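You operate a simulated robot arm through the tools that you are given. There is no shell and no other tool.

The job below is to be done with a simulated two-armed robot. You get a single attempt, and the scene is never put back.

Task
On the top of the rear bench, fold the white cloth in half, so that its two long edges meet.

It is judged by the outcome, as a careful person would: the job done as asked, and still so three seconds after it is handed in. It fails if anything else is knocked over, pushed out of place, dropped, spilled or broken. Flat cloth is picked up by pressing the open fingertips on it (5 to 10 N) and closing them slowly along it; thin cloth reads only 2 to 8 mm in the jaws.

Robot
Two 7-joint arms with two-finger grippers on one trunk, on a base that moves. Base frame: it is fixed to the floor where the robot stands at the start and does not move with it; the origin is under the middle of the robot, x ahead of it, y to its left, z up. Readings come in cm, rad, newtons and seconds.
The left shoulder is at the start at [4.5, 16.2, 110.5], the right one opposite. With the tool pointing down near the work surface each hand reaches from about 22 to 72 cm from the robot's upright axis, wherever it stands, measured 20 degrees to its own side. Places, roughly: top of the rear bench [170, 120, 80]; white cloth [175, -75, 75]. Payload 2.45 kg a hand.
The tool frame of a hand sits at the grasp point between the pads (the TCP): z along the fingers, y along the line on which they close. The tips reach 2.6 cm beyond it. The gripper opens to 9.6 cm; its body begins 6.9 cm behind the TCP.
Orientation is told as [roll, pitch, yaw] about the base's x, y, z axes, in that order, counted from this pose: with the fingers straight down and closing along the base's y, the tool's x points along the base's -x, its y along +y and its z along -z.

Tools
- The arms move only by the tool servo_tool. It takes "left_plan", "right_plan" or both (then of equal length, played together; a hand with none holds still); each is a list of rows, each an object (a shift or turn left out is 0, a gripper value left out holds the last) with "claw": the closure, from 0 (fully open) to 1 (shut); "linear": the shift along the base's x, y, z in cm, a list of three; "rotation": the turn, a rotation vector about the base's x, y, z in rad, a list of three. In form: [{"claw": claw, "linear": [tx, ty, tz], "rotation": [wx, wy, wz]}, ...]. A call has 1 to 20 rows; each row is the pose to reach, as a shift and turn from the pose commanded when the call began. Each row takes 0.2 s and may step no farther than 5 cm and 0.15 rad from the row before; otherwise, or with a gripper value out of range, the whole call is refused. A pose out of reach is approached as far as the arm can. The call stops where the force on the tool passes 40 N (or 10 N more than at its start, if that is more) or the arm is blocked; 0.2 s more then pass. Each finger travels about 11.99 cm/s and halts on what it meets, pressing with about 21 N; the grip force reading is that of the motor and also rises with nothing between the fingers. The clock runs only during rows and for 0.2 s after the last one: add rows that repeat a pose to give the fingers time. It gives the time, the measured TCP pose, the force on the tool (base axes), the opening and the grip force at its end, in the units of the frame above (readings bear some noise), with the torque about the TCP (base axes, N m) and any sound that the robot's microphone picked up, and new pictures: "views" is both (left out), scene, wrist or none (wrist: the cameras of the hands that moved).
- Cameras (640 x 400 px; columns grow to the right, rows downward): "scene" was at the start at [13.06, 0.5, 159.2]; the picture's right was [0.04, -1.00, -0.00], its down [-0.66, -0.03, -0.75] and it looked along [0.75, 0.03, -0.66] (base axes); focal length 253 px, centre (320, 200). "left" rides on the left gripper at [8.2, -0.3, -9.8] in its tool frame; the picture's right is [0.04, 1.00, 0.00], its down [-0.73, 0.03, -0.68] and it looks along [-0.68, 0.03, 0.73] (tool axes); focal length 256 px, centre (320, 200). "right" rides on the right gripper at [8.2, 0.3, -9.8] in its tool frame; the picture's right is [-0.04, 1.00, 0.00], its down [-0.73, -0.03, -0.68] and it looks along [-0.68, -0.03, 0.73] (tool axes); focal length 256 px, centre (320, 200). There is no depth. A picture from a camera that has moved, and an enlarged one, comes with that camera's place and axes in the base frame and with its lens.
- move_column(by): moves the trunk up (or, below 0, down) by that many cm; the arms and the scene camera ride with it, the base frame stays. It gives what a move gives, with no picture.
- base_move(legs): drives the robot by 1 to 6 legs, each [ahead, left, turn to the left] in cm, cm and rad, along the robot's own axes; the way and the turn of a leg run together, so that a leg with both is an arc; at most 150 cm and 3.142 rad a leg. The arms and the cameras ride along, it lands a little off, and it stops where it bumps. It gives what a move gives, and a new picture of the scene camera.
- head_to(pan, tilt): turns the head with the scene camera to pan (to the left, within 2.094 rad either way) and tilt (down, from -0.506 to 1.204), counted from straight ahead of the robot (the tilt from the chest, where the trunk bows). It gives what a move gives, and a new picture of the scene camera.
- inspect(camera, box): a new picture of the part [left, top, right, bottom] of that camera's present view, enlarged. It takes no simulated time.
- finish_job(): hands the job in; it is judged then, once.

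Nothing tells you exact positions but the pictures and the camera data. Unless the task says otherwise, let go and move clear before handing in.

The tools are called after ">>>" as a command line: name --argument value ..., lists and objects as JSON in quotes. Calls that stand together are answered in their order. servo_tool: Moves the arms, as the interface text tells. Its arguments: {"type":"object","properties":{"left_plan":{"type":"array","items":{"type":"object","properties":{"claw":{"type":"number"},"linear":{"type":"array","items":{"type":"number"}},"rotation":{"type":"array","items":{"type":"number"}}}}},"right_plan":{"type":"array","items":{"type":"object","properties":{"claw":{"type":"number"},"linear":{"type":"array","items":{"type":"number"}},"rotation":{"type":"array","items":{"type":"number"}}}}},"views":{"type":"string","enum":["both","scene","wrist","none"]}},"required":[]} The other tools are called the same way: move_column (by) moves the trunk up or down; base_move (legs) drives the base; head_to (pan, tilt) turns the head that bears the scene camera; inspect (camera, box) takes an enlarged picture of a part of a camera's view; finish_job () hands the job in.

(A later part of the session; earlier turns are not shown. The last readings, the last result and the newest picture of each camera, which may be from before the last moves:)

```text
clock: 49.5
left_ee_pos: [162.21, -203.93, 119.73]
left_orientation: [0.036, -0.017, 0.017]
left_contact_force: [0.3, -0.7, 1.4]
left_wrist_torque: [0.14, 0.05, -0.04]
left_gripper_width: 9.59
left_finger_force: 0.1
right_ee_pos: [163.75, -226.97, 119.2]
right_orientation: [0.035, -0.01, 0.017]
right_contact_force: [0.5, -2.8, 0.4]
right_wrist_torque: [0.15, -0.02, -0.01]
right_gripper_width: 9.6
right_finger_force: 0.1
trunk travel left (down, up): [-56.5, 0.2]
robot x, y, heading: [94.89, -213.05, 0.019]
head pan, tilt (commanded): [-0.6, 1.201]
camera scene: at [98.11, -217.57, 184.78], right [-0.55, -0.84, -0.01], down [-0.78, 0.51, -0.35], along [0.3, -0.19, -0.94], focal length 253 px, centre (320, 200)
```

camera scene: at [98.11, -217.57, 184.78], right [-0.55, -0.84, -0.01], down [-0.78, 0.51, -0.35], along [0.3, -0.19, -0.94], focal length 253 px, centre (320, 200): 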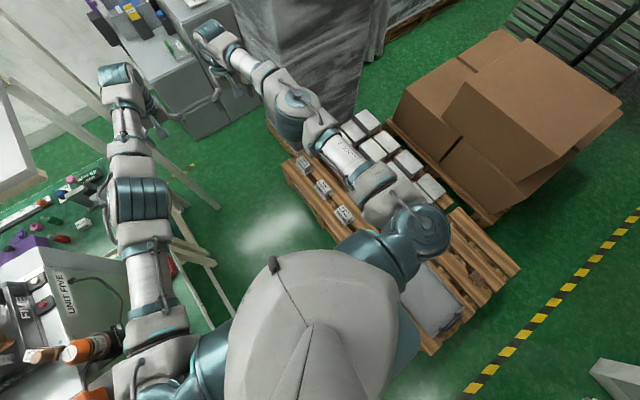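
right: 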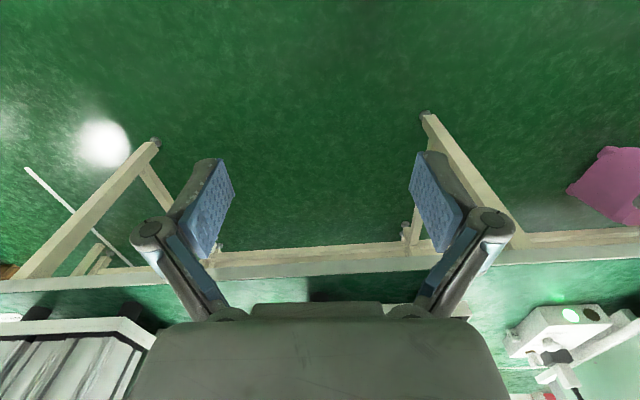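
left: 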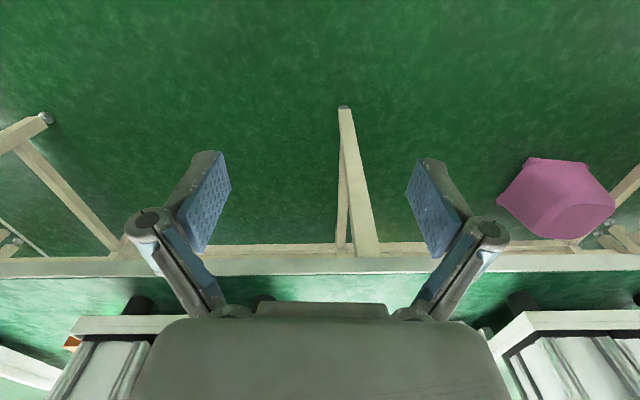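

The robot is rocking slightly (roll swings to 0.036), which may mean contact or just sway from the stretched arms with the column high. I'll wait and read again.

>>> servo_tool --left_plan '[{}, {}, {}, {}]' --views "none"

>>> servo_tool --left_plan '[{}]' --views "none"

>>> servo_tool --left_plan '[{}]' --views "none"

>>> servo_tool --left_plan '[{}]' --views "none"

```text
clock: 50.7
left_ee_pos: [162.55, -206.45, 120.19]
left_orientation: [0.048, -0.02, 0.011]
left_contact_force: [0.1, -1.3, -0.3]
left_wrist_torque: [0.14, 0.05, -0.02]
left_gripper_width: 9.6
left_finger_force: 0.1
right_ee_pos: [163.7, -229.16, 119.11]
right_orientation: [0.049, -0.014, 0.011]
right_contact_force: [-0.7, -2.2, -1.1]
right_wrist_torque: [0.19, -0.05, -0.02]
right_gripper_width: 9.61
right_finger_force: 0.1
trunk travel left (down, up): [-56.5, 0.2]
robot x, y, heading: [94.62, -213.32, 0.016]
head pan, tilt (commanded): [-0.6, 1.201]
stopped in row 4 (left hand): the arm was blocked; the commanded pose is now the measured one
```

```text
clock: 51.3
left_ee_pos: [161.96, -200.53, 120.21]
left_orientation: [0.016, -0.026, 0.023]
left_contact_force: [0.2, 0.7, 1.0]
left_wrist_torque: [-0.01, -0.03, -0.01]
left_gripper_width: 9.59
left_finger_force: 0.1
right_ee_pos: [163.8, -223.39, 120.17]
right_orientation: [0.015, -0.02, 0.022]
right_contact_force: [0.2, 0.2, -0.2]
right_wrist_torque: [0.05, 0.02, 0.05]
right_gripper_width: 9.6
right_finger_force: 0.1
trunk travel left (down, up): [-56.5, 0.2]
robot x, y, heading: [94.69, -212.31, 0.028]
head pan, tilt (commanded): [-0.6, 1.201]
stopped in row 1 (left hand): the arm was blocked; the commanded pose is now the measured one
```

```text
clock: 51.9
left_ee_pos: [162.83, -200.56, 120.36]
left_orientation: [0.013, -0.027, 0.019]
left_contact_force: [0.4, 1.6, 0.2]
left_wrist_torque: [-0.05, 0.02, -0.04]
left_gripper_width: 9.58
left_finger_force: 0.1
right_ee_pos: [163.49, -222.99, 120.66]
right_orientation: [0.01, -0.025, 0.022]
right_contact_force: [-0.4, 0.5, -0.3]
right_wrist_torque: [-0.05, -0.02, 0.01]
right_gripper_width: 9.6
right_finger_force: 0.0
trunk travel left (down, up): [-56.5, 0.2]
robot x, y, heading: [94.83, -212.26, 0.017]
head pan, tilt (commanded): [-0.6, 1.201]
stopped in row 1 (left hand): the arm was blocked; the commanded pose is now the measured one
```

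```text
clock: 52.3
left_ee_pos: [162.22, -201.34, 120.54]
left_orientation: [0.016, -0.028, 0.018]
left_contact_force: [0.4, 0.6, 0.4]
left_wrist_torque: [-0.03, -0.03, 0.01]
left_gripper_width: 9.6
left_finger_force: 0.1
right_ee_pos: [163.69, -223.84, 120.53]
right_orientation: [0.013, -0.02, 0.017]
right_contact_force: [0.7, -0.5, 0.3]
right_wrist_torque: [-0.04, 0.02, -0.06]
right_gripper_width: 9.6
right_finger_force: 0.0
trunk travel left (down, up): [-56.5, 0.2]
robot x, y, heading: [94.61, -212.69, 0.017]
head pan, tilt (commanded): [-0.6, 1.201]
```

The sway is settling but it's unclear whether the base touched something. I'll back out 40 cm and compare readings there.

>>> base_move --legs '[[-40, 0, 0]]'

>>> servo_tool --left_plan '[{}, {}, {}]' --views "none"

>>> servo_tool --left_plan '[{}, {}]' --views "none"

```text
clock: 54.8
left_ee_pos: [122.92, -201.61, 120.42]
left_orientation: [0.017, -0.022, 0.026]
left_contact_force: [1.1, 0.1, -0.4]
left_wrist_torque: [0.05, 0.02, 0.01]
left_gripper_width: 9.61
left_finger_force: 0.0
right_ee_pos: [123.56, -224.0, 120.35]
right_orientation: [0.013, -0.02, 0.029]
right_contact_force: [0.1, 0.3, -0.4]
right_wrist_torque: [-0.02, 0.0, -0.01]
right_gripper_width: 9.58
right_finger_force: 0.1
trunk travel left (down, up): [-56.5, 0.2]
robot x, y, heading: [54.86, -213.16, 0.029]
head pan, tilt (commanded): [-0.6, 1.201]
camera scene: at [58.55, -217.9, 184.77], right [-0.54, -0.84, 0.0], down [-0.79, 0.51, -0.35], along [0.3, -0.19, -0.94], focal length 253 px, centre (320, 200)
```

scene: 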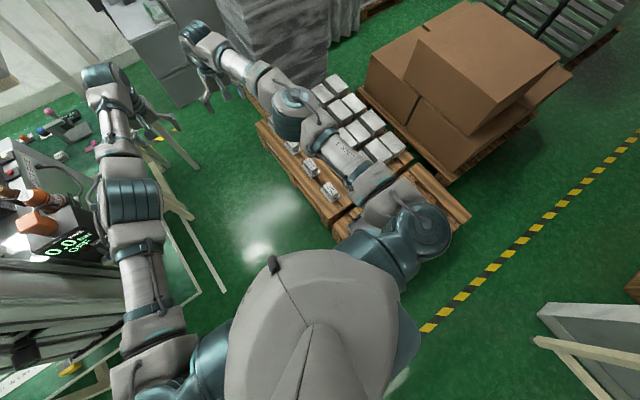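

```text
clock: 55.8
left_ee_pos: [123.05, -200.28, 121.26]
left_orientation: [-0.001, -0.033, 0.024]
left_contact_force: [-0.3, 1.0, 0.0]
left_wrist_torque: [-0.01, 0.0, 0.01]
left_gripper_width: 9.61
left_finger_force: 0.1
right_ee_pos: [122.67, -222.12, 121.39]
right_orientation: [-0.006, -0.031, 0.026]
right_contact_force: [0.6, 1.0, 0.6]
right_wrist_torque: [-0.04, -0.03, 0.04]
right_gripper_width: 9.62
right_finger_force: 0.0
trunk travel left (down, up): [-56.5, 0.2]
robot x, y, heading: [54.79, -213.51, 0.025]
head pan, tilt (commanded): [-0.6, 1.201]
stopped in row 3 (left hand): the arm was blocked; the commanded pose is now the measured one
```

```text
clock: 56.4
left_ee_pos: [122.76, -202.96, 121.27]
left_orientation: [0.017, -0.036, 0.016]
left_contact_force: [0.1, -1.2, -0.5]
left_wrist_torque: [0.05, 0.03, -0.03]
left_gripper_width: 9.61
left_finger_force: 0.1
right_ee_pos: [123.11, -225.03, 121.25]
right_orientation: [0.013, -0.031, 0.02]
right_contact_force: [-0.3, -2.4, -0.5]
right_wrist_torque: [0.11, 0.02, -0.03]
right_gripper_width: 9.61
right_finger_force: 0.0
trunk travel left (down, up): [-56.5, 0.2]
robot x, y, heading: [54.76, -214.29, 0.027]
head pan, tilt (commanded): [-0.6, 1.201]
```

The sway persists with no obstacle near, so it comes from the arms at full stretch with the column high. I'll retract the hands a little and lower the trunk somewhat.

>>> servo_tool --left_plan '[{"linear": [-4, 0, -1], "rotation": [0, 0.03, 0]}, {"linear": [-8, 0, -2], "rotation": [0, 0.03, 0]}]' --right_plan '[{"linear": [-4, 0, -1], "rotation": [0, 0.03, 0]}, {"linear": [-8, 0, -2], "rotation": [0, 0.03, 0]}]' --views "none"

>>> move_column --by -15

>>> servo_tool --left_plan '[{}, {}, {}]' --right_plan '[{}, {}, {}]' --views "none"

>>> servo_tool --left_plan '[{}, {}, {}]' --right_plan '[{}, {}, {}]' --views "none"

```text
clock: 57.0
left_ee_pos: [121.35, -200.47, 118.86]
left_orientation: [-0.006, 0.0, 0.027]
left_contact_force: [-0.7, 0.5, 0.0]
left_wrist_torque: [-0.07, -0.06, -0.03]
left_gripper_width: 9.61
left_finger_force: 0.0
left hand out of reach, approached as far as the arm can: row 1, 2
right_ee_pos: [114.49, -221.31, 119.52]
right_orientation: [-0.008, -0.002, 0.024]
right_contact_force: [-0.6, -0.1, 1.2]
right_wrist_torque: [0.01, 0.02, 0.01]
right_gripper_width: 9.58
right_finger_force: 0.1
trunk travel left (down, up): [-56.5, 0.2]
robot x, y, heading: [54.73, -213.3, 0.028]
head pan, tilt (commanded): [-0.6, 1.201]
```

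```text
clock: 58.8
left_ee_pos: [121.93, -201.38, 103.88]
left_orientation: [-0.001, 0.001, 0.026]
left_contact_force: [-0.1, 0.0, 1.2]
left_wrist_torque: [-0.04, 0.02, -0.05]
left_gripper_width: 9.61
left_finger_force: 0.1
right_ee_pos: [114.54, -222.04, 104.43]
right_orientation: [-0.005, -0.003, 0.027]
right_contact_force: [-0.5, 0.8, -0.4]
right_wrist_torque: [-0.05, -0.06, 0.0]
right_gripper_width: 9.62
right_finger_force: 0.1
trunk travel left (down, up): [-41.5, 15.2]
robot x, y, heading: [54.76, -213.44, 0.029]
head pan, tilt (commanded): [-0.6, 1.201]
```

```text
clock: 59.6
left_ee_pos: [121.88, -202.31, 104.03]
left_orientation: [0.007, 0.002, 0.022]
left_contact_force: [0.7, -0.5, 0.5]
left_wrist_torque: [0.01, 0.01, -0.01]
left_gripper_width: 9.66
left_finger_force: 0.1
right_ee_pos: [114.65, -223.25, 104.3]
right_orientation: [0.001, -0.002, 0.024]
right_contact_force: [-0.5, 0.2, 0.3]
right_wrist_torque: [-0.01, 0.0, 0.02]
right_gripper_width: 9.61
right_finger_force: 0.0
trunk travel left (down, up): [-41.5, 15.2]
robot x, y, heading: [54.75, -213.7, 0.028]
head pan, tilt (commanded): [-0.6, 1.201]
```

```text
clock: 60.4
left_ee_pos: [121.85, -203.19, 103.91]
left_orientation: [0.011, 0.002, 0.02]
left_contact_force: [0.1, -0.5, -0.6]
left_wrist_torque: [0.06, 0.03, 0.0]
left_gripper_width: 9.59
left_finger_force: 0.0
right_ee_pos: [114.54, -223.89, 104.17]
right_orientation: [0.007, -0.002, 0.022]
right_contact_force: [0.0, -0.4, -0.5]
right_wrist_torque: [0.05, -0.01, 0.02]
right_gripper_width: 9.6
right_finger_force: 0.1
trunk travel left (down, up): [-41.5, 15.2]
robot x, y, heading: [54.77, -214.23, 0.023]
head pan, tilt (commanded): [-0.6, 1.201]
```

The sway is small now. Before squeezing through I want to know my own footprint, so I'll back out into the open, bend the arms again and tilt a wrist camera to look back at the base.

>>> base_move --legs '[[-45, 0, -0.024]]'

>>> servo_tool --left_plan '[{"linear": [-5, 0, 0], "rotation": [0, 0.1, 0]}, {"linear": [-10, 0, 0], "rotation": [0, 0.2, 0]}, {"linear": [-15, 0, 0], "rotation": [0, 0.3, 0]}, {"linear": [-20, 0, 0], "rotation": [0, 0.4, 0]}, {"linear": [-24, 0, 0], "rotation": [0, 0.5, 0]}, {"linear": [-24, 0, 0], "rotation": [0, 0.6, 0]}]' --right_plan '[{"linear": [-5, 0, 0], "rotation": [0, 0.1, 0]}, {"linear": [-10, 0, 0], "rotation": [0, 0.2, 0]}, {"linear": [-15, 0, 0], "rotation": [0, 0.3, 0]}, {"linear": [-18, 0, 0], "rotation": [0, 0.4, 0]}, {"linear": [-18, 0, 0], "rotation": [0, 0.5, 0]}, {"linear": [-18, 0, 0], "rotation": [0, 0.6, 0]}]' --views "both"

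```text
clock: 63.1
left_ee_pos: [76.65, -205.27, 103.82]
left_orientation: [0.011, 0.005, -0.001]
left_contact_force: [0.3, -0.7, -0.2]
left_wrist_torque: [0.05, -0.01, 0.01]
left_gripper_width: 9.58
left_finger_force: 0.0
right_ee_pos: [68.9, -225.76, 104.22]
right_orientation: [0.007, 0.0, 0.001]
right_contact_force: [-1.4, -0.9, 0.1]
right_wrist_torque: [0.08, -0.01, -0.04]
right_gripper_width: 9.61
right_finger_force: 0.1
trunk travel left (down, up): [-41.5, 15.2]
robot x, y, heading: [9.22, -214.49, -0.0]
head pan, tilt (commanded): [-0.6, 1.201]
camera scene: at [13.51, -218.78, 169.82], right [-0.56, -0.83, 0.0], down [-0.78, 0.52, -0.35], along [0.29, -0.2, -0.94], focal length 253 px, centre (320, 200)
```

scene: 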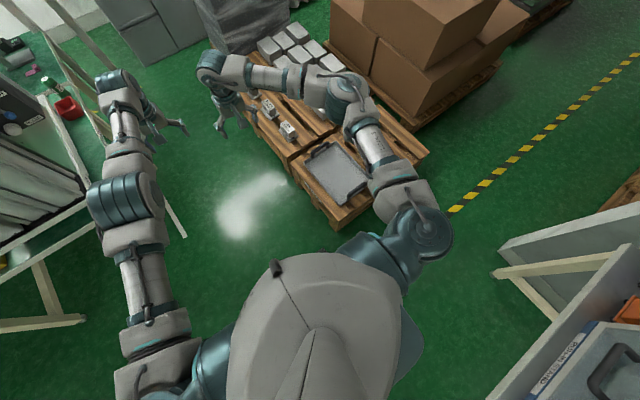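

```text
clock: 64.5
left_ee_pos: [65.47, -207.63, 101.58]
left_orientation: [0.001, 0.516, -0.001]
left_contact_force: [-0.9, 0.4, -0.5]
left_wrist_torque: [0.0, -0.01, -0.01]
left_gripper_width: 9.59
left_finger_force: 0.1
left hand out of reach, approached as far as the arm can: row 1, 2, 3, 4, 5, 6
right_ee_pos: [50.44, -224.92, 104.8]
right_orientation: [-0.001, 0.598, 0.003]
right_contact_force: [0.1, -0.2, -0.1]
right_wrist_torque: [-0.04, -0.01, 0.02]
right_gripper_width: 9.61
right_finger_force: 0.0
trunk travel left (down, up): [-41.5, 15.2]
robot x, y, heading: [8.94, -214.47, 0.007]
head pan, tilt (commanded): [-0.6, 1.201]
camera scene: at [13.3, -217.36, 169.86], right [-0.56, -0.83, 0.0], down [-0.77, 0.52, -0.36], along [0.3, -0.2, -0.93], focal length 253 px, centre (320, 200)
camera right: at [49.21, -224.54, 117.45], right [0.03, 1.0, -0.02], down [0.99, -0.03, 0.15], along [0.15, -0.03, -0.99], focal length 256 px, centre (320, 200)
camera left: at [63.14, -207.78, 114.07], right [-0.03, 1.0, 0.02], down [0.97, 0.03, 0.23], along [0.23, 0.03, -0.97], focal length 256 px, centre (320, 200)
```

scene: 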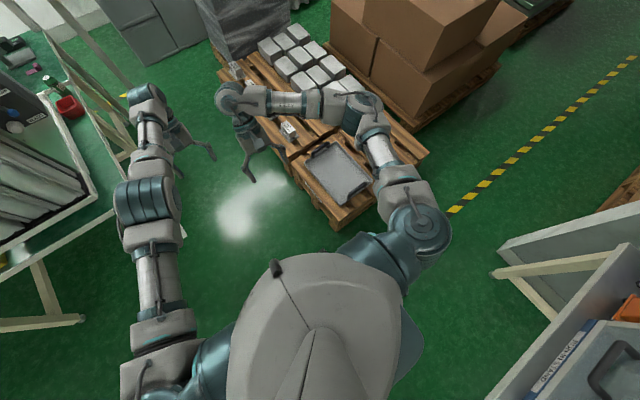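
right: 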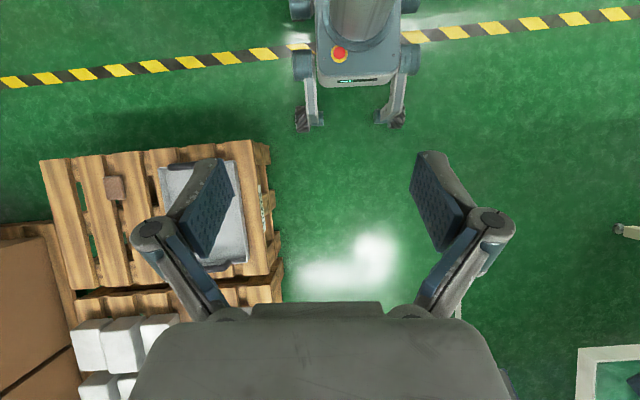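
left: 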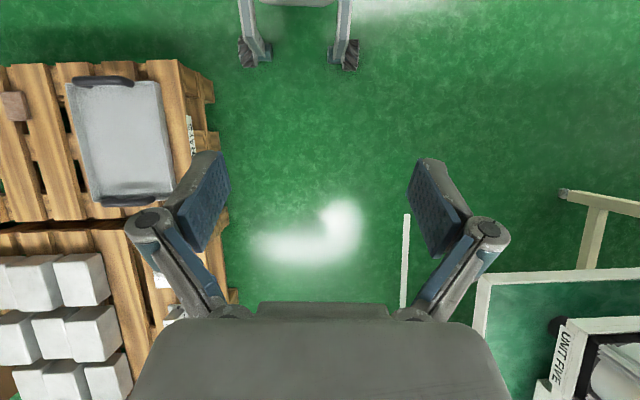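

The wrist view shows my base: about 48 cm wide and about 56 cm long, so the right-hand gap is very tight. The left end of the benches may be more open, so I'll restore the arms to a compact pose and scout that way first.

>>> servo_tool --left_plan '[{"rotation": [0, -0.12, 0]}, {"rotation": [0, -0.24, 0]}, {"rotation": [0, -0.36, 0]}, {"rotation": [0, -0.48, 0]}, {"rotation": [0, -0.6, 0]}, {"rotation": [0, -0.6, 0]}]' --right_plan '[{"rotation": [0, -0.12, 0]}, {"rotation": [0, -0.24, 0]}, {"rotation": [0, -0.36, 0]}, {"rotation": [0, -0.48, 0]}, {"linear": [-2, 0, 0], "rotation": [0, -0.6, 0]}, {"linear": [-5, 2, 0], "rotation": [0, -0.6, 0]}]' --views "none"

>>> head_to --pan 1.5 --tilt 0.25

>>> inspect --camera "scene" --box '[240, 100, 400, 200]'

```text
clock: 65.9
left_ee_pos: [76.45, -211.8, 101.2]
left_orientation: [0.006, -0.087, 0.0]
left_contact_force: [0.3, 0.0, 0.3]
left_wrist_torque: [-0.01, -0.01, -0.01]
left_gripper_width: 9.61
left_finger_force: 0.0
left hand out of reach, approached as far as the arm can: row 1, 2, 3, 4, 5, 6
right_ee_pos: [45.5, -223.07, 104.52]
right_orientation: [0.001, -0.007, 0.003]
right_contact_force: [0.7, 0.2, 0.3]
right_wrist_torque: [0.01, -0.02, -0.01]
right_gripper_width: 9.61
right_finger_force: 0.0
trunk travel left (down, up): [-41.5, 15.2]
robot x, y, heading: [8.89, -214.63, 0.006]
head pan, tilt (commanded): [-0.6, 1.201]
```

```text
clock: 67.9
left_ee_pos: [76.33, -211.81, 101.14]
left_orientation: [0.006, -0.084, -0.002]
left_contact_force: [0.0, 0.7, 0.0]
left_wrist_torque: [-0.02, -0.02, 0.0]
left_gripper_width: 9.61
left_finger_force: 0.0
right_ee_pos: [45.58, -223.07, 104.47]
right_orientation: [0.0, -0.005, 0.002]
right_contact_force: [0.0, -0.6, 0.7]
right_wrist_torque: [0.01, 0.03, 0.02]
right_gripper_width: 9.61
right_finger_force: 0.1
trunk travel left (down, up): [-41.5, 15.2]
robot x, y, heading: [9.16, -214.81, 0.006]
head pan, tilt (commanded): [1.499, 0.25]
camera scene: at [9.17, -205.44, 177.56], right [1.0, -0.06, 0.0], down [-0.02, -0.25, -0.97], along [0.06, 0.97, -0.25], focal length 253 px, centre (320, 200)
```

scene: 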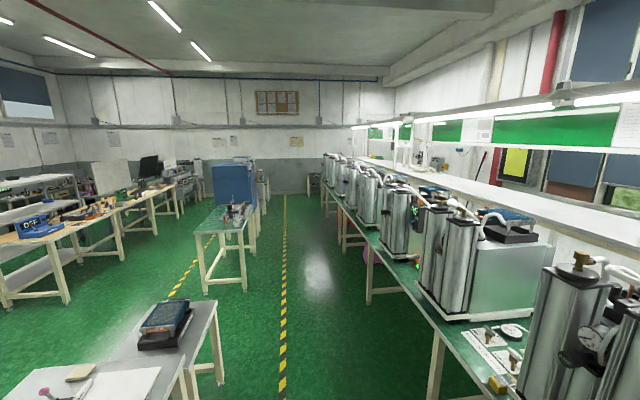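

```text
4.00 times, centred on (320, 150) of scene
camera zoom: at [9.17, -205.44, 177.56], right [1.0, -0.06, 0.0], down [-0.02, -0.25, -0.97], along [0.06, 0.97, -0.25], focal length 1012 px, centre (320, 400)
```

zoom: 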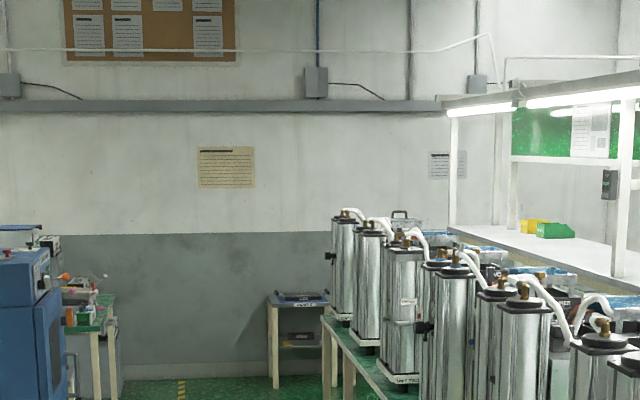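

The left end looks wide open: the bench row ends well before the far wall. My left arm is stuck near full stretch, so I'll first coax it back with a tilt and a side shift.

>>> servo_tool --left_plan '[{"linear": [0, 3, 3], "rotation": [0, -0.1, 0.05]}, {"linear": [0, 6, 6], "rotation": [0, -0.2, 0.1]}, {"linear": [0, 9, 9], "rotation": [0, -0.3, 0.15]}, {"linear": [0, 12, 9], "rotation": [0, -0.4, 0.2]}, {"linear": [0, 12, 9], "rotation": [0, -0.5, 0.2]}, {"linear": [0, 12, 9], "rotation": [0, -0.5, 0.2]}]' --views "scene"

```text
clock: 69.3
left_ee_pos: [88.2, -201.05, 111.15]
left_orientation: [-0.052, -0.587, 0.222]
left_contact_force: [0.4, -0.8, 0.3]
left_wrist_torque: [0.02, 0.0, -0.01]
left_gripper_width: 9.59
left_finger_force: 0.1
left hand out of reach, approached as far as the arm can: row 1, 2, 3, 4, 5, 6
right_ee_pos: [45.56, -223.09, 104.56]
right_orientation: [0.001, -0.006, 0.001]
right_contact_force: [0.3, -0.1, 0.6]
right_wrist_torque: [0.0, -0.03, 0.0]
right_gripper_width: 9.6
right_finger_force: 0.1
trunk travel left (down, up): [-41.5, 15.2]
robot x, y, heading: [8.96, -214.58, 0.005]
head pan, tilt (commanded): [1.499, 0.25]
camera scene: at [9.15, -205.41, 177.57], right [1.0, -0.06, 0.0], down [-0.02, -0.25, -0.97], along [0.06, 0.97, -0.25], focal length 253 px, centre (320, 200)
```

scene: 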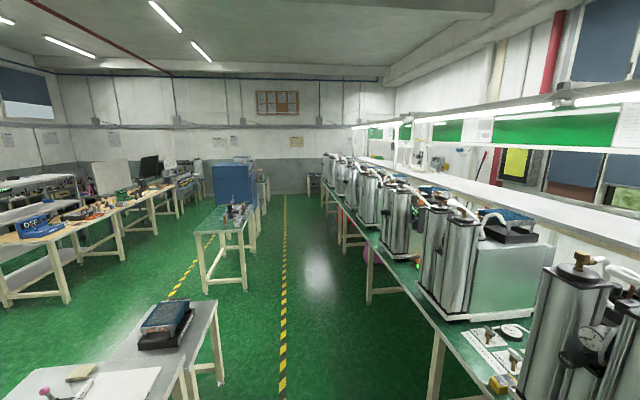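

The left arm still points out straight. I'll look at it to understand its shape before trying another way to bend it.

>>> head_to --pan 0.3 --tilt 0.95

```text
clock: 70.7
left_ee_pos: [88.14, -200.99, 111.12]
left_orientation: [-0.053, -0.583, 0.222]
left_contact_force: [0.1, 0.5, 0.5]
left_wrist_torque: [-0.01, -0.03, 0.03]
left_gripper_width: 9.59
left_finger_force: 0.1
right_ee_pos: [45.56, -223.01, 104.49]
right_orientation: [0.0, -0.005, 0.001]
right_contact_force: [0.9, -0.2, 1.5]
right_wrist_torque: [-0.01, 0.0, 0.02]
right_gripper_width: 9.62
right_finger_force: 0.1
trunk travel left (down, up): [-41.5, 15.2]
robot x, y, heading: [9.13, -215.09, 0.008]
head pan, tilt (commanded): [0.3, 0.949]
camera scene: at [15.51, -212.45, 171.47], right [0.3, -0.95, 0.0], down [-0.78, -0.25, -0.58], along [0.55, 0.18, -0.82], focal length 253 px, centre (320, 200)
```

scene: 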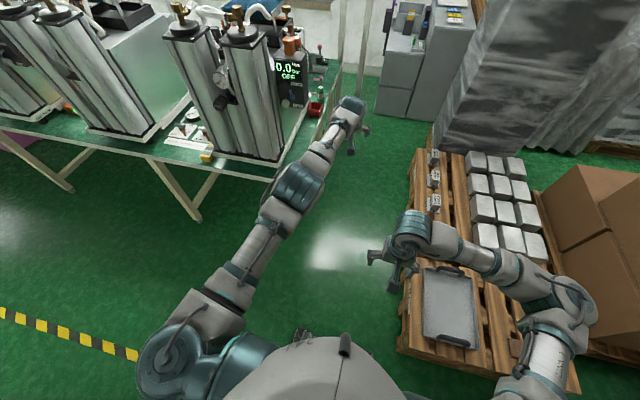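

The arm is simply straight at the elbow. I'll swing it out to the open left side while asking for a shorter reach, which should let the elbow bend.

>>> servo_tool --left_plan '[{"linear": [0, 4, 0], "rotation": [0, 0.1, 0]}, {"linear": [-2, 8, 2], "rotation": [0, 0.2, 0]}, {"linear": [-4, 12, 4], "rotation": [0, 0.3, 0]}, {"linear": [-6, 16, 6], "rotation": [0, 0.4, 0]}, {"linear": [-8, 20, 8], "rotation": [0, 0.5, 0]}, {"linear": [-10, 24, 10], "rotation": [0, 0.5, 0]}, {"linear": [-12, 28, 12], "rotation": [0, 0.5, 0]}, {"linear": [-14, 32, 14], "rotation": [0, 0.5, 0]}, {"linear": [-14, 32, 14], "rotation": [0, 0.5, 0]}]' --views "scene"

```text
clock: 72.7
left_ee_pos: [72.6, -169.18, 125.1]
left_orientation: [0.052, -0.092, 0.186]
left_contact_force: [-0.1, -0.6, -0.6]
left_wrist_torque: [0.01, -0.01, 0.03]
left_gripper_width: 9.61
left_finger_force: 0.0
left hand out of reach, approached as far as the arm can: row 1, 2, 3, 4, 5, 6, 7, 8, 9
right_ee_pos: [45.64, -222.95, 104.54]
right_orientation: [0.001, -0.005, 0.003]
right_contact_force: [-0.3, 0.0, 0.1]
right_wrist_torque: [-0.03, -0.01, 0.05]
right_gripper_width: 9.6
right_finger_force: 0.0
trunk travel left (down, up): [-41.5, 15.2]
robot x, y, heading: [9.46, -214.49, 0.012]
head pan, tilt (commanded): [0.3, 0.949]
camera scene: at [15.4, -212.04, 171.46], right [0.3, -0.95, 0.0], down [-0.78, -0.25, -0.58], along [0.55, 0.17, -0.82], focal length 253 px, centre (320, 200)
```

scene: 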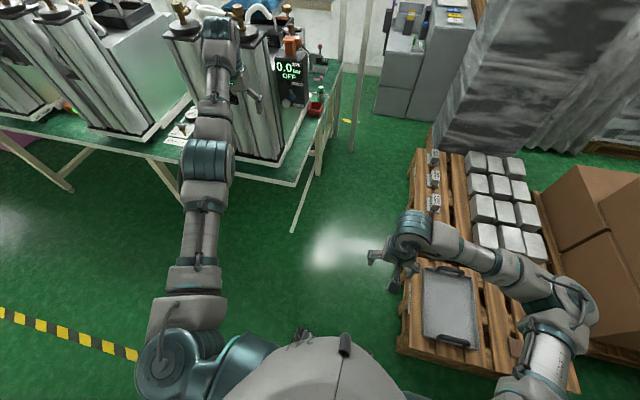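

Swinging outward only straightens the elbow further; its natural bend is inward. I'll move the right hand aside and swing the left hand inward.

>>> servo_tool --left_plan '[{"linear": [2, -4, -2]}, {"linear": [4, -8, -4]}, {"linear": [6, -12, -6]}, {"linear": [8, -16, -8]}, {"linear": [10, -20, -10]}, {"linear": [12, -24, -12]}, {"linear": [14, -28, -14]}, {"linear": [16, -32, -16]}, {"linear": [18, -36, -16]}, {"linear": [18, -40, -16]}, {"linear": [18, -40, -16]}]' --right_plan '[{"linear": [0, -3, 0]}, {"linear": [0, -6, 0]}, {"linear": [0, -9, 0]}, {"linear": [0, -12, 0]}, {"linear": [0, -15, 0]}, {"linear": [0, -15, 0]}, {"linear": [0, -15, 0]}, {"linear": [0, -15, 0]}, {"linear": [0, -15, 0]}, {"linear": [0, -15, 0]}, {"linear": [0, -15, 0]}]' --views "scene"

```text
clock: 75.1
left_ee_pos: [78.17, -204.23, 107.49]
left_orientation: [0.054, -0.094, 0.188]
left_contact_force: [0.0, 0.0, -0.6]
left_wrist_torque: [0.03, 0.01, 0.01]
left_gripper_width: 9.6
left_finger_force: 0.1
left hand out of reach, approached as far as the arm can: row 2, 3, 4, 5, 6, 7, 8, 9, 10, 11
right_ee_pos: [45.48, -238.3, 104.58]
right_orientation: [0.001, -0.005, 0.001]
right_contact_force: [-0.3, 0.4, 0.3]
right_wrist_torque: [-0.03, -0.03, 0.0]
right_gripper_width: 9.59
right_finger_force: 0.1
trunk travel left (down, up): [-41.5, 15.2]
robot x, y, heading: [8.72, -214.84, 0.006]
head pan, tilt (commanded): [0.3, 0.949]
camera scene: at [15.46, -212.7, 171.47], right [0.3, -0.95, 0.0], down [-0.78, -0.24, -0.58], along [0.55, 0.18, -0.82], focal length 253 px, centre (320, 200)
```

scene: 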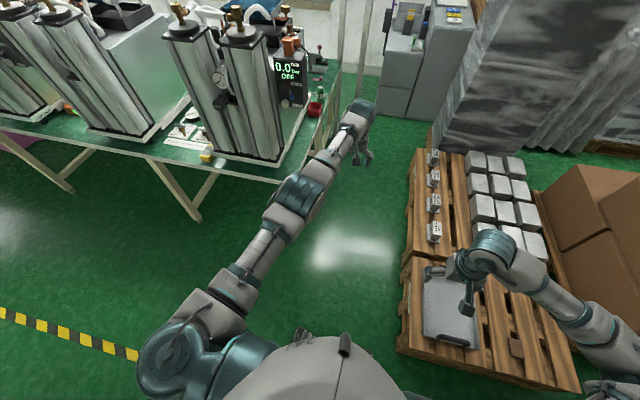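

It turns out commands start from the pose actually reached, so that last swing was asking outward. Now I'll ask for a plain retraction along with a slight inward shift.

>>> servo_tool --left_plan '[{"linear": [-2, -1, -1]}, {"linear": [-4, -2, -2]}, {"linear": [-7, -3, -3]}, {"linear": [-10, -3, -3]}, {"linear": [-14, -3, -3]}, {"linear": [-18, -3, -3]}, {"linear": [-22, -3, -3]}]' --views "scene"

```text
clock: 76.7
left_ee_pos: [56.04, -207.33, 104.91]
left_orientation: [0.056, -0.093, 0.187]
left_contact_force: [-1.2, 0.6, -0.1]
left_wrist_torque: [-0.02, -0.05, -0.01]
left_gripper_width: 9.61
left_finger_force: 0.0
right_ee_pos: [45.38, -238.52, 104.76]
right_orientation: [0.001, -0.006, 0.002]
right_contact_force: [-0.3, 1.5, 0.2]
right_wrist_torque: [0.0, 0.03, 0.01]
right_gripper_width: 9.58
right_finger_force: 0.0
trunk travel left (down, up): [-41.5, 15.2]
robot x, y, heading: [9.36, -214.46, 0.008]
head pan, tilt (commanded): [0.3, 0.949]
camera scene: at [15.21, -212.66, 171.48], right [0.3, -0.95, 0.0], down [-0.78, -0.24, -0.58], along [0.55, 0.18, -0.81], focal length 253 px, centre (320, 200)
```

scene: 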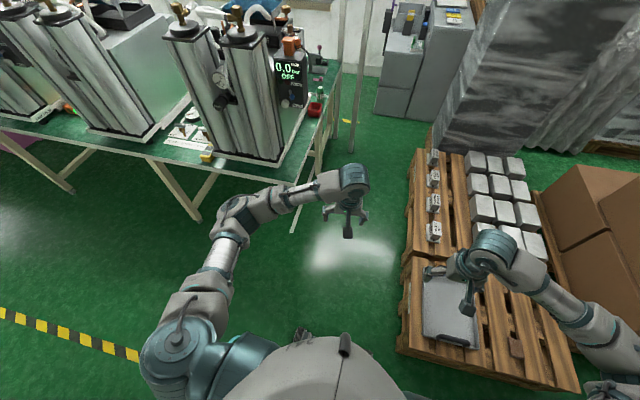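

The left arm is free again; from now on I'll stay short of full stretch. I'll bring both hands to compact poses, turn to face along the benches, and drive towards the left end.

>>> servo_tool --left_plan '[{"linear": [-2, 3, 0], "rotation": [-0.03, 0.05, -0.09]}, {"linear": [-5, 7, 0], "rotation": [-0.056, 0.093, -0.187]}, {"linear": [-7, 9, 0], "rotation": [-0.056, 0.093, -0.187]}]' --right_plan '[{"linear": [1, 3, 0]}, {"linear": [2, 6, 0]}, {"linear": [3, 8, 0]}]' --views "none"

>>> base_move --legs '[[-12, 0, 0], [0, 0, 1.565]]'

>>> head_to --pan -0.2 --tilt 0.35

```text
clock: 77.5
left_ee_pos: [49.12, -197.56, 104.58]
left_orientation: [0.002, 0.007, -0.002]
left_contact_force: [-0.1, 0.2, -0.4]
left_wrist_torque: [-0.01, 0.0, -0.01]
left_gripper_width: 9.57
left_finger_force: 0.1
right_ee_pos: [48.37, -229.46, 104.68]
right_orientation: [-0.005, -0.007, 0.003]
right_contact_force: [0.1, 0.8, 0.5]
right_wrist_torque: [-0.05, 0.0, -0.05]
right_gripper_width: 9.6
right_finger_force: 0.1
trunk travel left (down, up): [-41.5, 15.2]
robot x, y, heading: [9.14, -214.53, 0.009]
head pan, tilt (commanded): [0.3, 0.949]
```

```text
clock: 82.5
left_ee_pos: [-18.99, -174.55, 104.74]
left_orientation: [0.006, 0.002, 1.569]
left_contact_force: [1.2, -0.2, 0.1]
left_wrist_torque: [0.01, -0.02, -0.01]
left_gripper_width: 9.58
left_finger_force: 0.0
right_ee_pos: [13.01, -175.47, 104.57]
right_orientation: [0.002, -0.005, 1.569]
right_contact_force: [-0.1, -0.3, 0.2]
right_wrist_torque: [0.01, 0.03, -0.01]
right_gripper_width: 9.61
right_finger_force: 0.0
trunk travel left (down, up): [-41.5, 15.2]
robot x, y, heading: [-3.05, -215.02, 1.576]
head pan, tilt (commanded): [0.3, 0.949]
camera scene: at [-4.77, -208.13, 171.47], right [0.95, 0.3, 0.0], down [0.24, -0.78, -0.58], along [-0.18, 0.55, -0.81], focal length 253 px, centre (320, 200)
```

scene: 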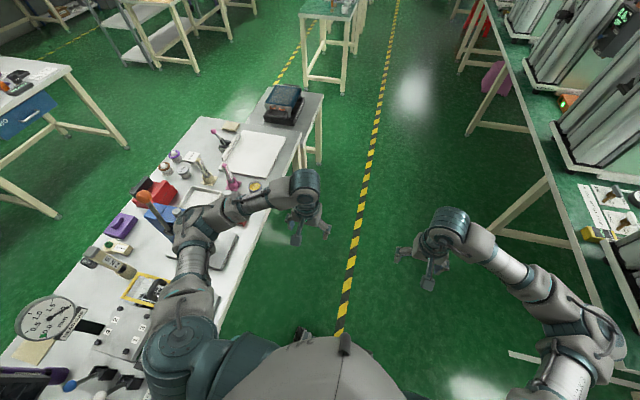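

```text
clock: 83.5
left_ee_pos: [-19.19, -174.9, 104.88]
left_orientation: [0.006, 0.002, 1.569]
left_contact_force: [-0.8, 0.9, -0.2]
left_wrist_torque: [0.0, 0.0, -0.03]
left_gripper_width: 9.63
left_finger_force: 0.0
right_ee_pos: [12.73, -175.88, 104.78]
right_orientation: [0.0, -0.01, 1.57]
right_contact_force: [0.8, -0.6, -0.5]
right_wrist_torque: [-0.03, 0.03, 0.0]
right_gripper_width: 9.6
right_finger_force: 0.0
trunk travel left (down, up): [-41.5, 15.2]
robot x, y, heading: [-2.63, -214.78, 1.579]
head pan, tilt (commanded): [-0.201, 0.351]
camera scene: at [-1.08, -205.94, 176.57], right [0.98, -0.2, 0.0], down [-0.07, -0.34, -0.94], along [0.18, 0.92, -0.35], focal length 253 px, centre (320, 200)
```

scene: 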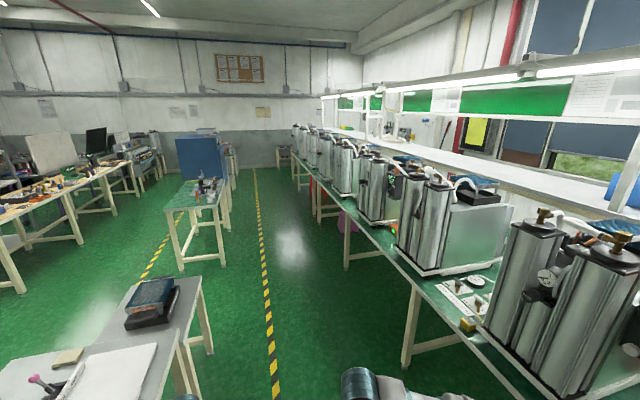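

The way along the benches is clear. I'll shift slightly away from the table on the left and drive 4.5 m along, then check.

>>> base_move --legs '[[0, -10, -0.01], [150, 0, 0], [150, 0, 0], [150, 0, 0]]'

>>> inspect --camera "scene" --box '[200, 80, 520, 280]'

```text
clock: 106.2
left_ee_pos: [-0.29, 285.58, 104.47]
left_orientation: [-0.008, 0.001, 1.522]
left_contact_force: [-1.5, 0.6, 1.2]
left_wrist_torque: [-0.06, -0.07, 0.0]
left_gripper_width: 9.61
left_finger_force: 0.3
right_ee_pos: [31.63, 283.02, 105.08]
right_orientation: [-0.014, -0.007, 1.522]
right_contact_force: [-1.2, -0.9, 0.7]
right_wrist_torque: [0.0, -0.07, 0.02]
right_gripper_width: 9.57
right_finger_force: 0.1
trunk travel left (down, up): [-41.5, 15.2]
robot x, y, heading: [16.03, 245.07, 1.523]
head pan, tilt (commanded): [-0.201, 0.351]
camera scene: at [15.57, 253.72, 176.59], right [0.97, -0.24, 0.01], down [-0.07, -0.34, -0.94], along [0.23, 0.91, -0.34], focal length 253 px, centre (320, 200)
```

scene: 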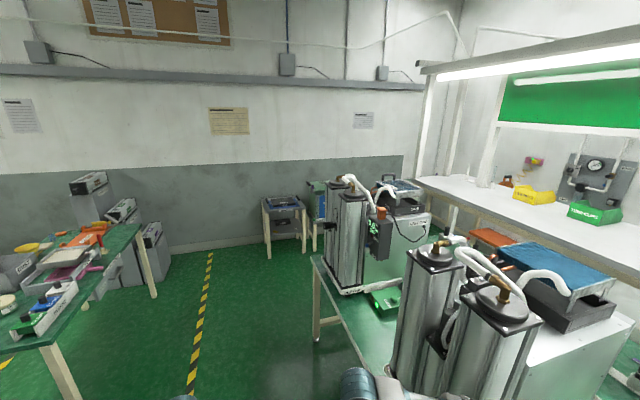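

```text
2.00 times, centred on (360, 180) of scene
camera zoom: at [15.57, 253.72, 176.59], right [0.97, -0.24, 0.01], down [-0.07, -0.34, -0.94], along [0.23, 0.91, -0.34], focal length 506 px, centre (240, 240)
```

zoom: 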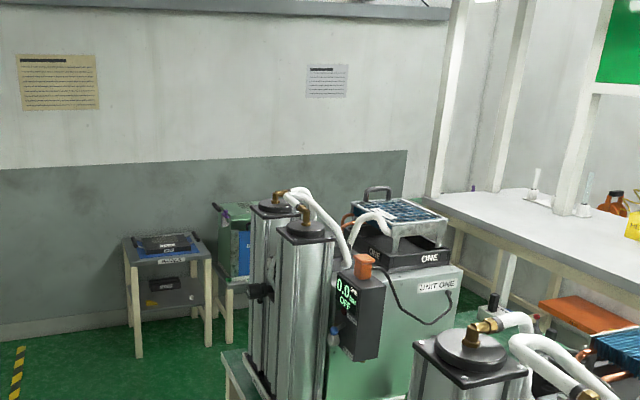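

I've reached y≈245 but the bench edge here looks nearer (x≈50-57), so my right elbow may be close to it. I'll check the clearance on the right before moving on.

>>> head_to --pan -0.9 --tilt 0.9

>>> head_to --pan 0.0 --tilt 1.1

```text
clock: 107.3
left_ee_pos: [-0.02, 285.41, 104.72]
left_orientation: [-0.001, 0.0, 1.523]
left_contact_force: [-0.7, -0.2, 0.4]
left_wrist_torque: [0.01, -0.02, 0.03]
left_gripper_width: 9.59
left_finger_force: 0.0
right_ee_pos: [31.77, 282.88, 105.1]
right_orientation: [-0.01, -0.012, 1.526]
right_contact_force: [-0.2, 0.3, 1.2]
right_wrist_torque: [0.0, -0.05, -0.04]
right_gripper_width: 9.62
right_finger_force: 0.2
trunk travel left (down, up): [-41.5, 15.2]
robot x, y, heading: [15.56, 244.97, 1.525]
head pan, tilt (commanded): [-0.901, 0.901]
camera scene: at [19.55, 249.13, 171.9], right [0.59, -0.81, 0.01], down [-0.63, -0.46, -0.63], along [0.51, 0.36, -0.78], focal length 253 px, centre (320, 200)
```

scene: 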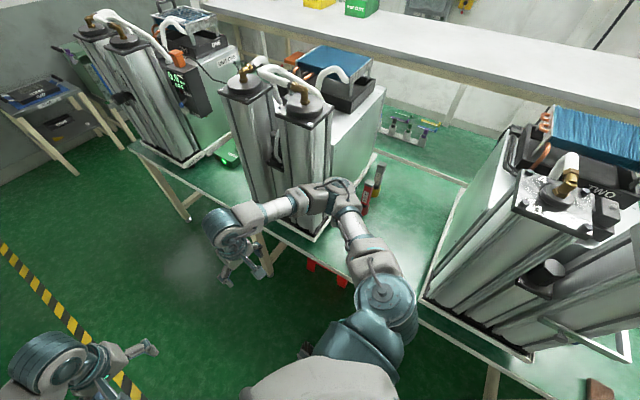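

```text
clock: 108.5
left_ee_pos: [2.15, 285.33, 105.07]
left_orientation: [0.013, -0.002, 1.521]
left_contact_force: [-0.7, -0.5, -0.4]
left_wrist_torque: [0.01, 0.05, 0.01]
left_gripper_width: 9.61
left_finger_force: 0.1
right_ee_pos: [34.03, 282.68, 104.81]
right_orientation: [0.005, -0.012, 1.522]
right_contact_force: [0.3, 0.0, 0.4]
right_wrist_torque: [-0.02, 0.04, -0.01]
right_gripper_width: 9.61
right_finger_force: 0.0
trunk travel left (down, up): [-41.5, 15.2]
robot x, y, heading: [16.03, 244.78, 1.522]
head pan, tilt (commanded): [0.0, 1.1]
camera scene: at [17.11, 250.87, 170.45], right [1.0, -0.05, -0.01], down [-0.04, -0.89, -0.45], along [0.02, 0.45, -0.89], focal length 253 px, centre (320, 200)
```

scene: 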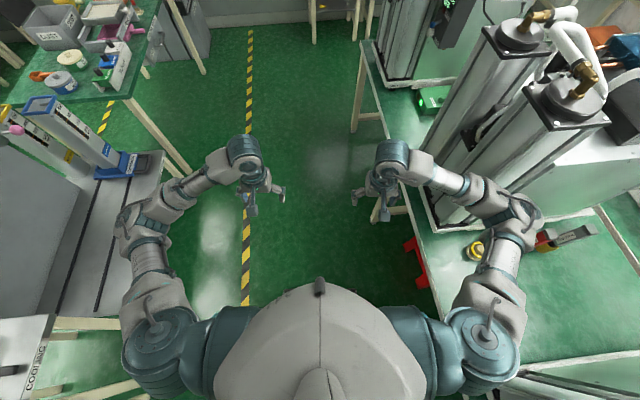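

The right elbow (outer x≈70) would run into the next unit (front x≈63). I'll narrow the arms by extending the hands partway, sidestep left and straighten the heading.

>>> servo_tool --left_plan '[{"linear": [0, 4, 0]}, {"linear": [1, 8, 0]}, {"linear": [1, 12, 0]}, {"linear": [1, 15, 0]}]' --right_plan '[{"linear": [0, 4, 0]}, {"linear": [-1, 8, 0]}, {"linear": [-1, 12, 0]}, {"linear": [-1, 15, 0]}]' --views "none"

>>> base_move --legs '[[0, 14, 0.0], [0, 0, 0.05]]'

```text
clock: 109.5
left_ee_pos: [3.15, 300.53, 105.08]
left_orientation: [0.014, 0.001, 1.523]
left_contact_force: [0.8, 0.0, 0.3]
left_wrist_torque: [-0.04, 0.06, -0.02]
left_gripper_width: 9.61
left_finger_force: 0.0
right_ee_pos: [33.0, 298.04, 104.95]
right_orientation: [0.007, -0.01, 1.521]
right_contact_force: [-0.1, 0.2, -0.2]
right_wrist_torque: [0.01, 0.08, -0.03]
right_gripper_width: 9.6
right_finger_force: 0.1
trunk travel left (down, up): [-41.5, 15.2]
robot x, y, heading: [15.8, 244.66, 1.525]
head pan, tilt (commanded): [0.0, 1.1]
```

```text
clock: 111.2
left_ee_pos: [-18.4, 300.31, 104.43]
left_orientation: [-0.021, 0.0, 1.575]
left_contact_force: [-2.0, 0.0, -1.0]
left_wrist_torque: [-0.07, -0.18, 0.01]
left_gripper_width: 9.61
left_finger_force: 0.1
right_ee_pos: [11.61, 299.22, 105.53]
right_orientation: [-0.029, -0.014, 1.576]
right_contact_force: [-2.4, -0.5, -0.2]
right_wrist_torque: [0.01, -0.17, -0.02]
right_gripper_width: 9.63
right_finger_force: 0.0
trunk travel left (down, up): [-41.5, 15.2]
robot x, y, heading: [1.12, 245.56, 1.577]
head pan, tilt (commanded): [0.0, 1.1]
camera scene: at [-4.04, 251.72, 170.37], right [1.0, 0.01, 0.03], down [0.02, -0.89, -0.45], along [0.02, 0.45, -0.89], focal length 253 px, centre (320, 200)
```

scene: 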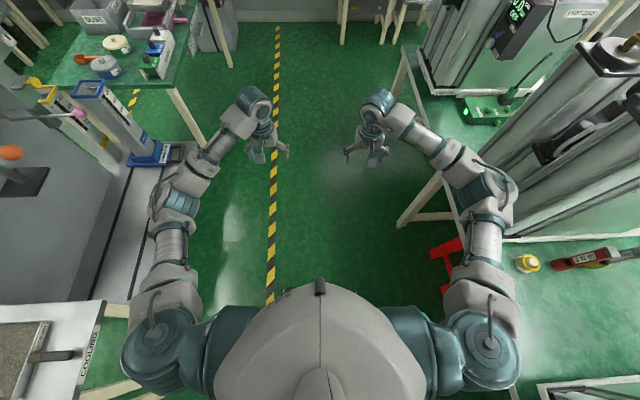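

Now both sides look clear. I'll drive ahead 130 cm and look at the end of the benches.

>>> base_move --legs '[[130, 0, -0.005]]'

>>> head_to --pan -0.6 --tilt 0.6

>>> head_to --pan 0.0 --tilt 0.8

```text
clock: 117.7
left_ee_pos: [-16.26, 428.76, 104.85]
left_orientation: [-0.003, -0.003, 1.568]
left_contact_force: [-0.7, -0.5, -0.6]
left_wrist_torque: [-0.03, -0.09, -0.01]
left_gripper_width: 9.58
left_finger_force: 0.0
right_ee_pos: [13.72, 427.41, 105.61]
right_orientation: [-0.012, -0.017, 1.567]
right_contact_force: [0.3, -0.1, -0.7]
right_wrist_torque: [0.05, -0.06, -0.02]
right_gripper_width: 9.59
right_finger_force: 0.1
trunk travel left (down, up): [-41.5, 15.2]
robot x, y, heading: [0.97, 373.91, 1.565]
head pan, tilt (commanded): [0.0, 1.1]
camera scene: at [-3.08, 380.43, 170.39], right [1.0, 0.0, 0.02], down [0.01, -0.89, -0.45], along [0.02, 0.45, -0.89], focal length 253 px, centre (320, 200)
```

scene: 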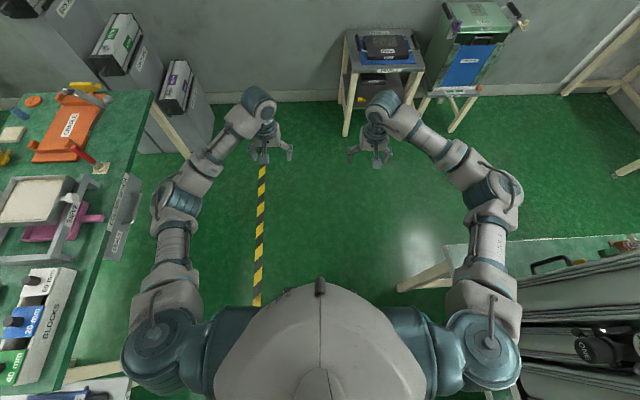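

```text
clock: 118.7
left_ee_pos: [-13.28, 428.42, 105.54]
left_orientation: [0.024, -0.009, 1.567]
left_contact_force: [-0.5, -0.6, 1.2]
left_wrist_torque: [0.03, 0.01, 0.01]
left_gripper_width: 9.61
left_finger_force: 0.1
right_ee_pos: [16.77, 427.0, 105.56]
right_orientation: [0.015, -0.022, 1.564]
right_contact_force: [1.4, -0.4, -0.6]
right_wrist_torque: [-0.01, 0.03, 0.0]
right_gripper_width: 9.58
right_finger_force: 0.1
trunk travel left (down, up): [-41.5, 15.2]
robot x, y, heading: [1.01, 374.07, 1.569]
head pan, tilt (commanded): [-0.6, 0.6]
camera scene: at [4.65, 381.43, 174.33], right [0.82, -0.57, 0.01], down [-0.31, -0.47, -0.83], along [0.47, 0.68, -0.56], focal length 253 px, centre (320, 200)
```

scene: 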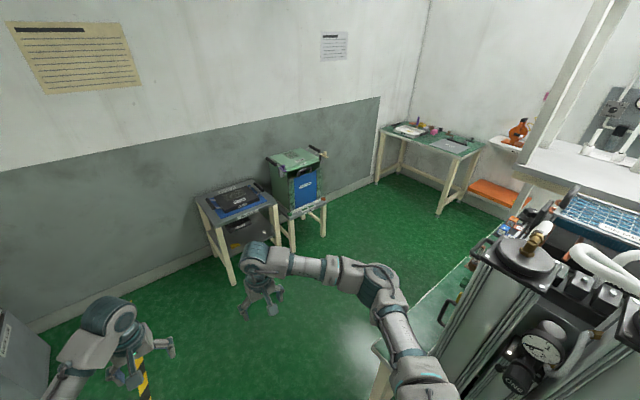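

```text
clock: 119.7
left_ee_pos: [-11.9, 428.46, 105.69]
left_orientation: [0.032, -0.009, 1.563]
left_contact_force: [1.1, -0.6, -1.2]
left_wrist_torque: [0.01, 0.12, -0.03]
left_gripper_width: 9.63
left_finger_force: 0.1
right_ee_pos: [18.18, 427.02, 105.3]
right_orientation: [0.024, -0.022, 1.564]
right_contact_force: [0.6, 0.4, 0.0]
right_wrist_torque: [-0.04, 0.09, 0.01]
right_gripper_width: 9.6
right_finger_force: 0.1
trunk travel left (down, up): [-41.5, 15.2]
robot x, y, heading: [1.15, 374.54, 1.562]
head pan, tilt (commanded): [0.0, 0.799]
camera scene: at [2.39, 382.2, 172.61], right [1.0, -0.01, -0.01], down [-0.01, -0.72, -0.69], along [0.0, 0.69, -0.72], focal length 253 px, centre (320, 200)
```

scene: 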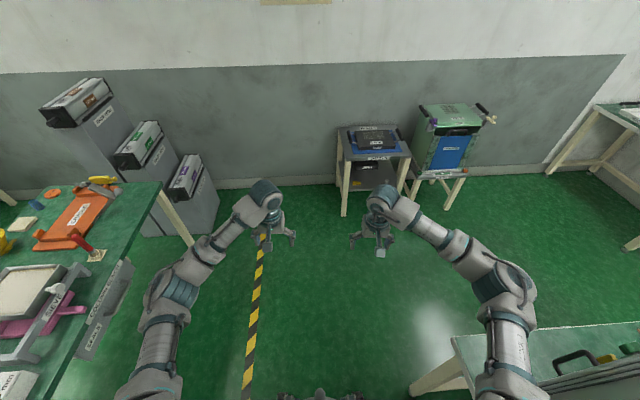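

I see the left end: front bench ends near y≈408, a small table near the far wall (y≥530), and a corner table around x 240-350, y 495-585. I'll lower the trunk to reduce the sway, go on to y≈445 and look right across the end of the benches.

>>> move_column --by -14

>>> base_move --legs '[[72, 0, 0.005]]'

>>> head_to --pan -1.57 --tilt 0.5

>>> head_to --pan -1.3 --tilt 0.6

```text
clock: 121.4
left_ee_pos: [-13.52, 428.29, 91.48]
left_orientation: [0.023, -0.01, 1.568]
left_contact_force: [-0.2, 0.6, 0.6]
left_wrist_torque: [-0.01, 0.07, -0.02]
left_gripper_width: 9.61
left_finger_force: 0.0
right_ee_pos: [16.44, 426.97, 91.57]
right_orientation: [0.014, -0.025, 1.564]
right_contact_force: [0.3, -0.7, -0.7]
right_wrist_torque: [-0.01, 0.01, 0.02]
right_gripper_width: 9.58
right_finger_force: 0.1
trunk travel left (down, up): [-27.5, 29.2]
robot x, y, heading: [0.93, 374.06, 1.564]
head pan, tilt (commanded): [0.0, 0.799]
```

```text
clock: 125.3
left_ee_pos: [-14.54, 501.57, 91.23]
left_orientation: [0.01, -0.007, 1.565]
left_contact_force: [-2.1, -0.3, -1.0]
left_wrist_torque: [0.0, -0.06, 0.01]
left_gripper_width: 9.61
left_finger_force: 0.0
right_ee_pos: [15.42, 499.97, 91.7]
right_orientation: [0.001, -0.023, 1.565]
right_contact_force: [-0.5, 0.3, 0.6]
right_wrist_torque: [0.0, -0.1, 0.01]
right_gripper_width: 9.57
right_finger_force: 0.0
trunk travel left (down, up): [-27.5, 29.2]
robot x, y, heading: [1.29, 447.65, 1.562]
head pan, tilt (commanded): [0.0, 0.799]
camera scene: at [-0.3, 460.63, 158.54], right [1.0, -0.01, 0.01], down [0.0, -0.72, -0.69], along [0.01, 0.69, -0.72], focal length 253 px, centre (320, 200)
```

scene: 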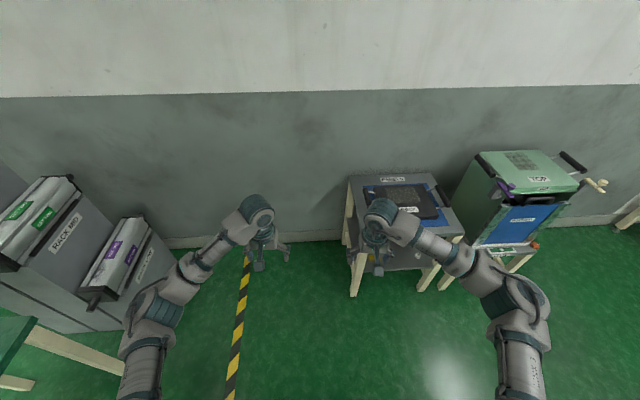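

```text
clock: 127.0
left_ee_pos: [-14.16, 501.22, 91.43]
left_orientation: [0.014, -0.011, 1.566]
left_contact_force: [-0.5, 0.3, 0.5]
left_wrist_torque: [-0.03, -0.06, 0.0]
left_gripper_width: 9.6
left_finger_force: 0.1
right_ee_pos: [15.66, 499.81, 91.77]
right_orientation: [0.006, -0.026, 1.566]
right_contact_force: [-1.5, -0.9, -0.2]
right_wrist_torque: [-0.02, -0.04, 0.03]
right_gripper_width: 9.59
right_finger_force: 0.1
trunk travel left (down, up): [-27.5, 29.2]
robot x, y, heading: [1.11, 447.32, 1.556]
head pan, tilt (commanded): [-1.571, 0.499]
camera scene: at [9.91, 452.49, 161.18], right [-0.01, -1.0, 0.01], down [-0.48, 0.0, -0.88], along [0.88, -0.01, -0.48], focal length 253 px, centre (320, 200)
```

scene: 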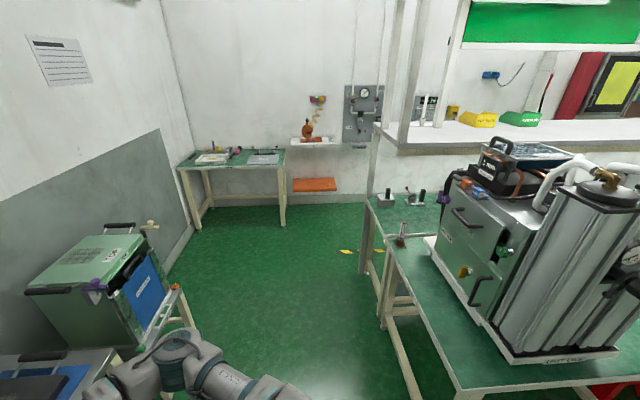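

```text
clock: 127.8
left_ee_pos: [-13.75, 501.16, 91.7]
left_orientation: [0.021, -0.011, 1.565]
left_contact_force: [0.1, -0.4, -0.1]
left_wrist_torque: [-0.01, -0.02, -0.01]
left_gripper_width: 9.58
left_finger_force: 0.0
right_ee_pos: [16.27, 499.58, 91.74]
right_orientation: [0.01, -0.025, 1.564]
right_contact_force: [-0.1, 0.3, 0.7]
right_wrist_torque: [0.0, 0.0, -0.01]
right_gripper_width: 9.6
right_finger_force: 0.1
trunk travel left (down, up): [-27.5, 29.2]
robot x, y, heading: [1.45, 447.48, 1.561]
head pan, tilt (commanded): [-1.3, 0.6]
camera scene: at [10.0, 454.83, 160.24], right [0.26, -0.97, 0.0], down [-0.55, -0.15, -0.82], along [0.8, 0.21, -0.57], focal length 253 px, centre (320, 200)
```

scene: 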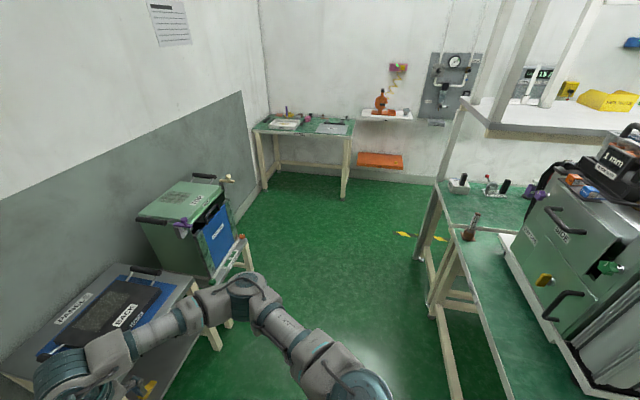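

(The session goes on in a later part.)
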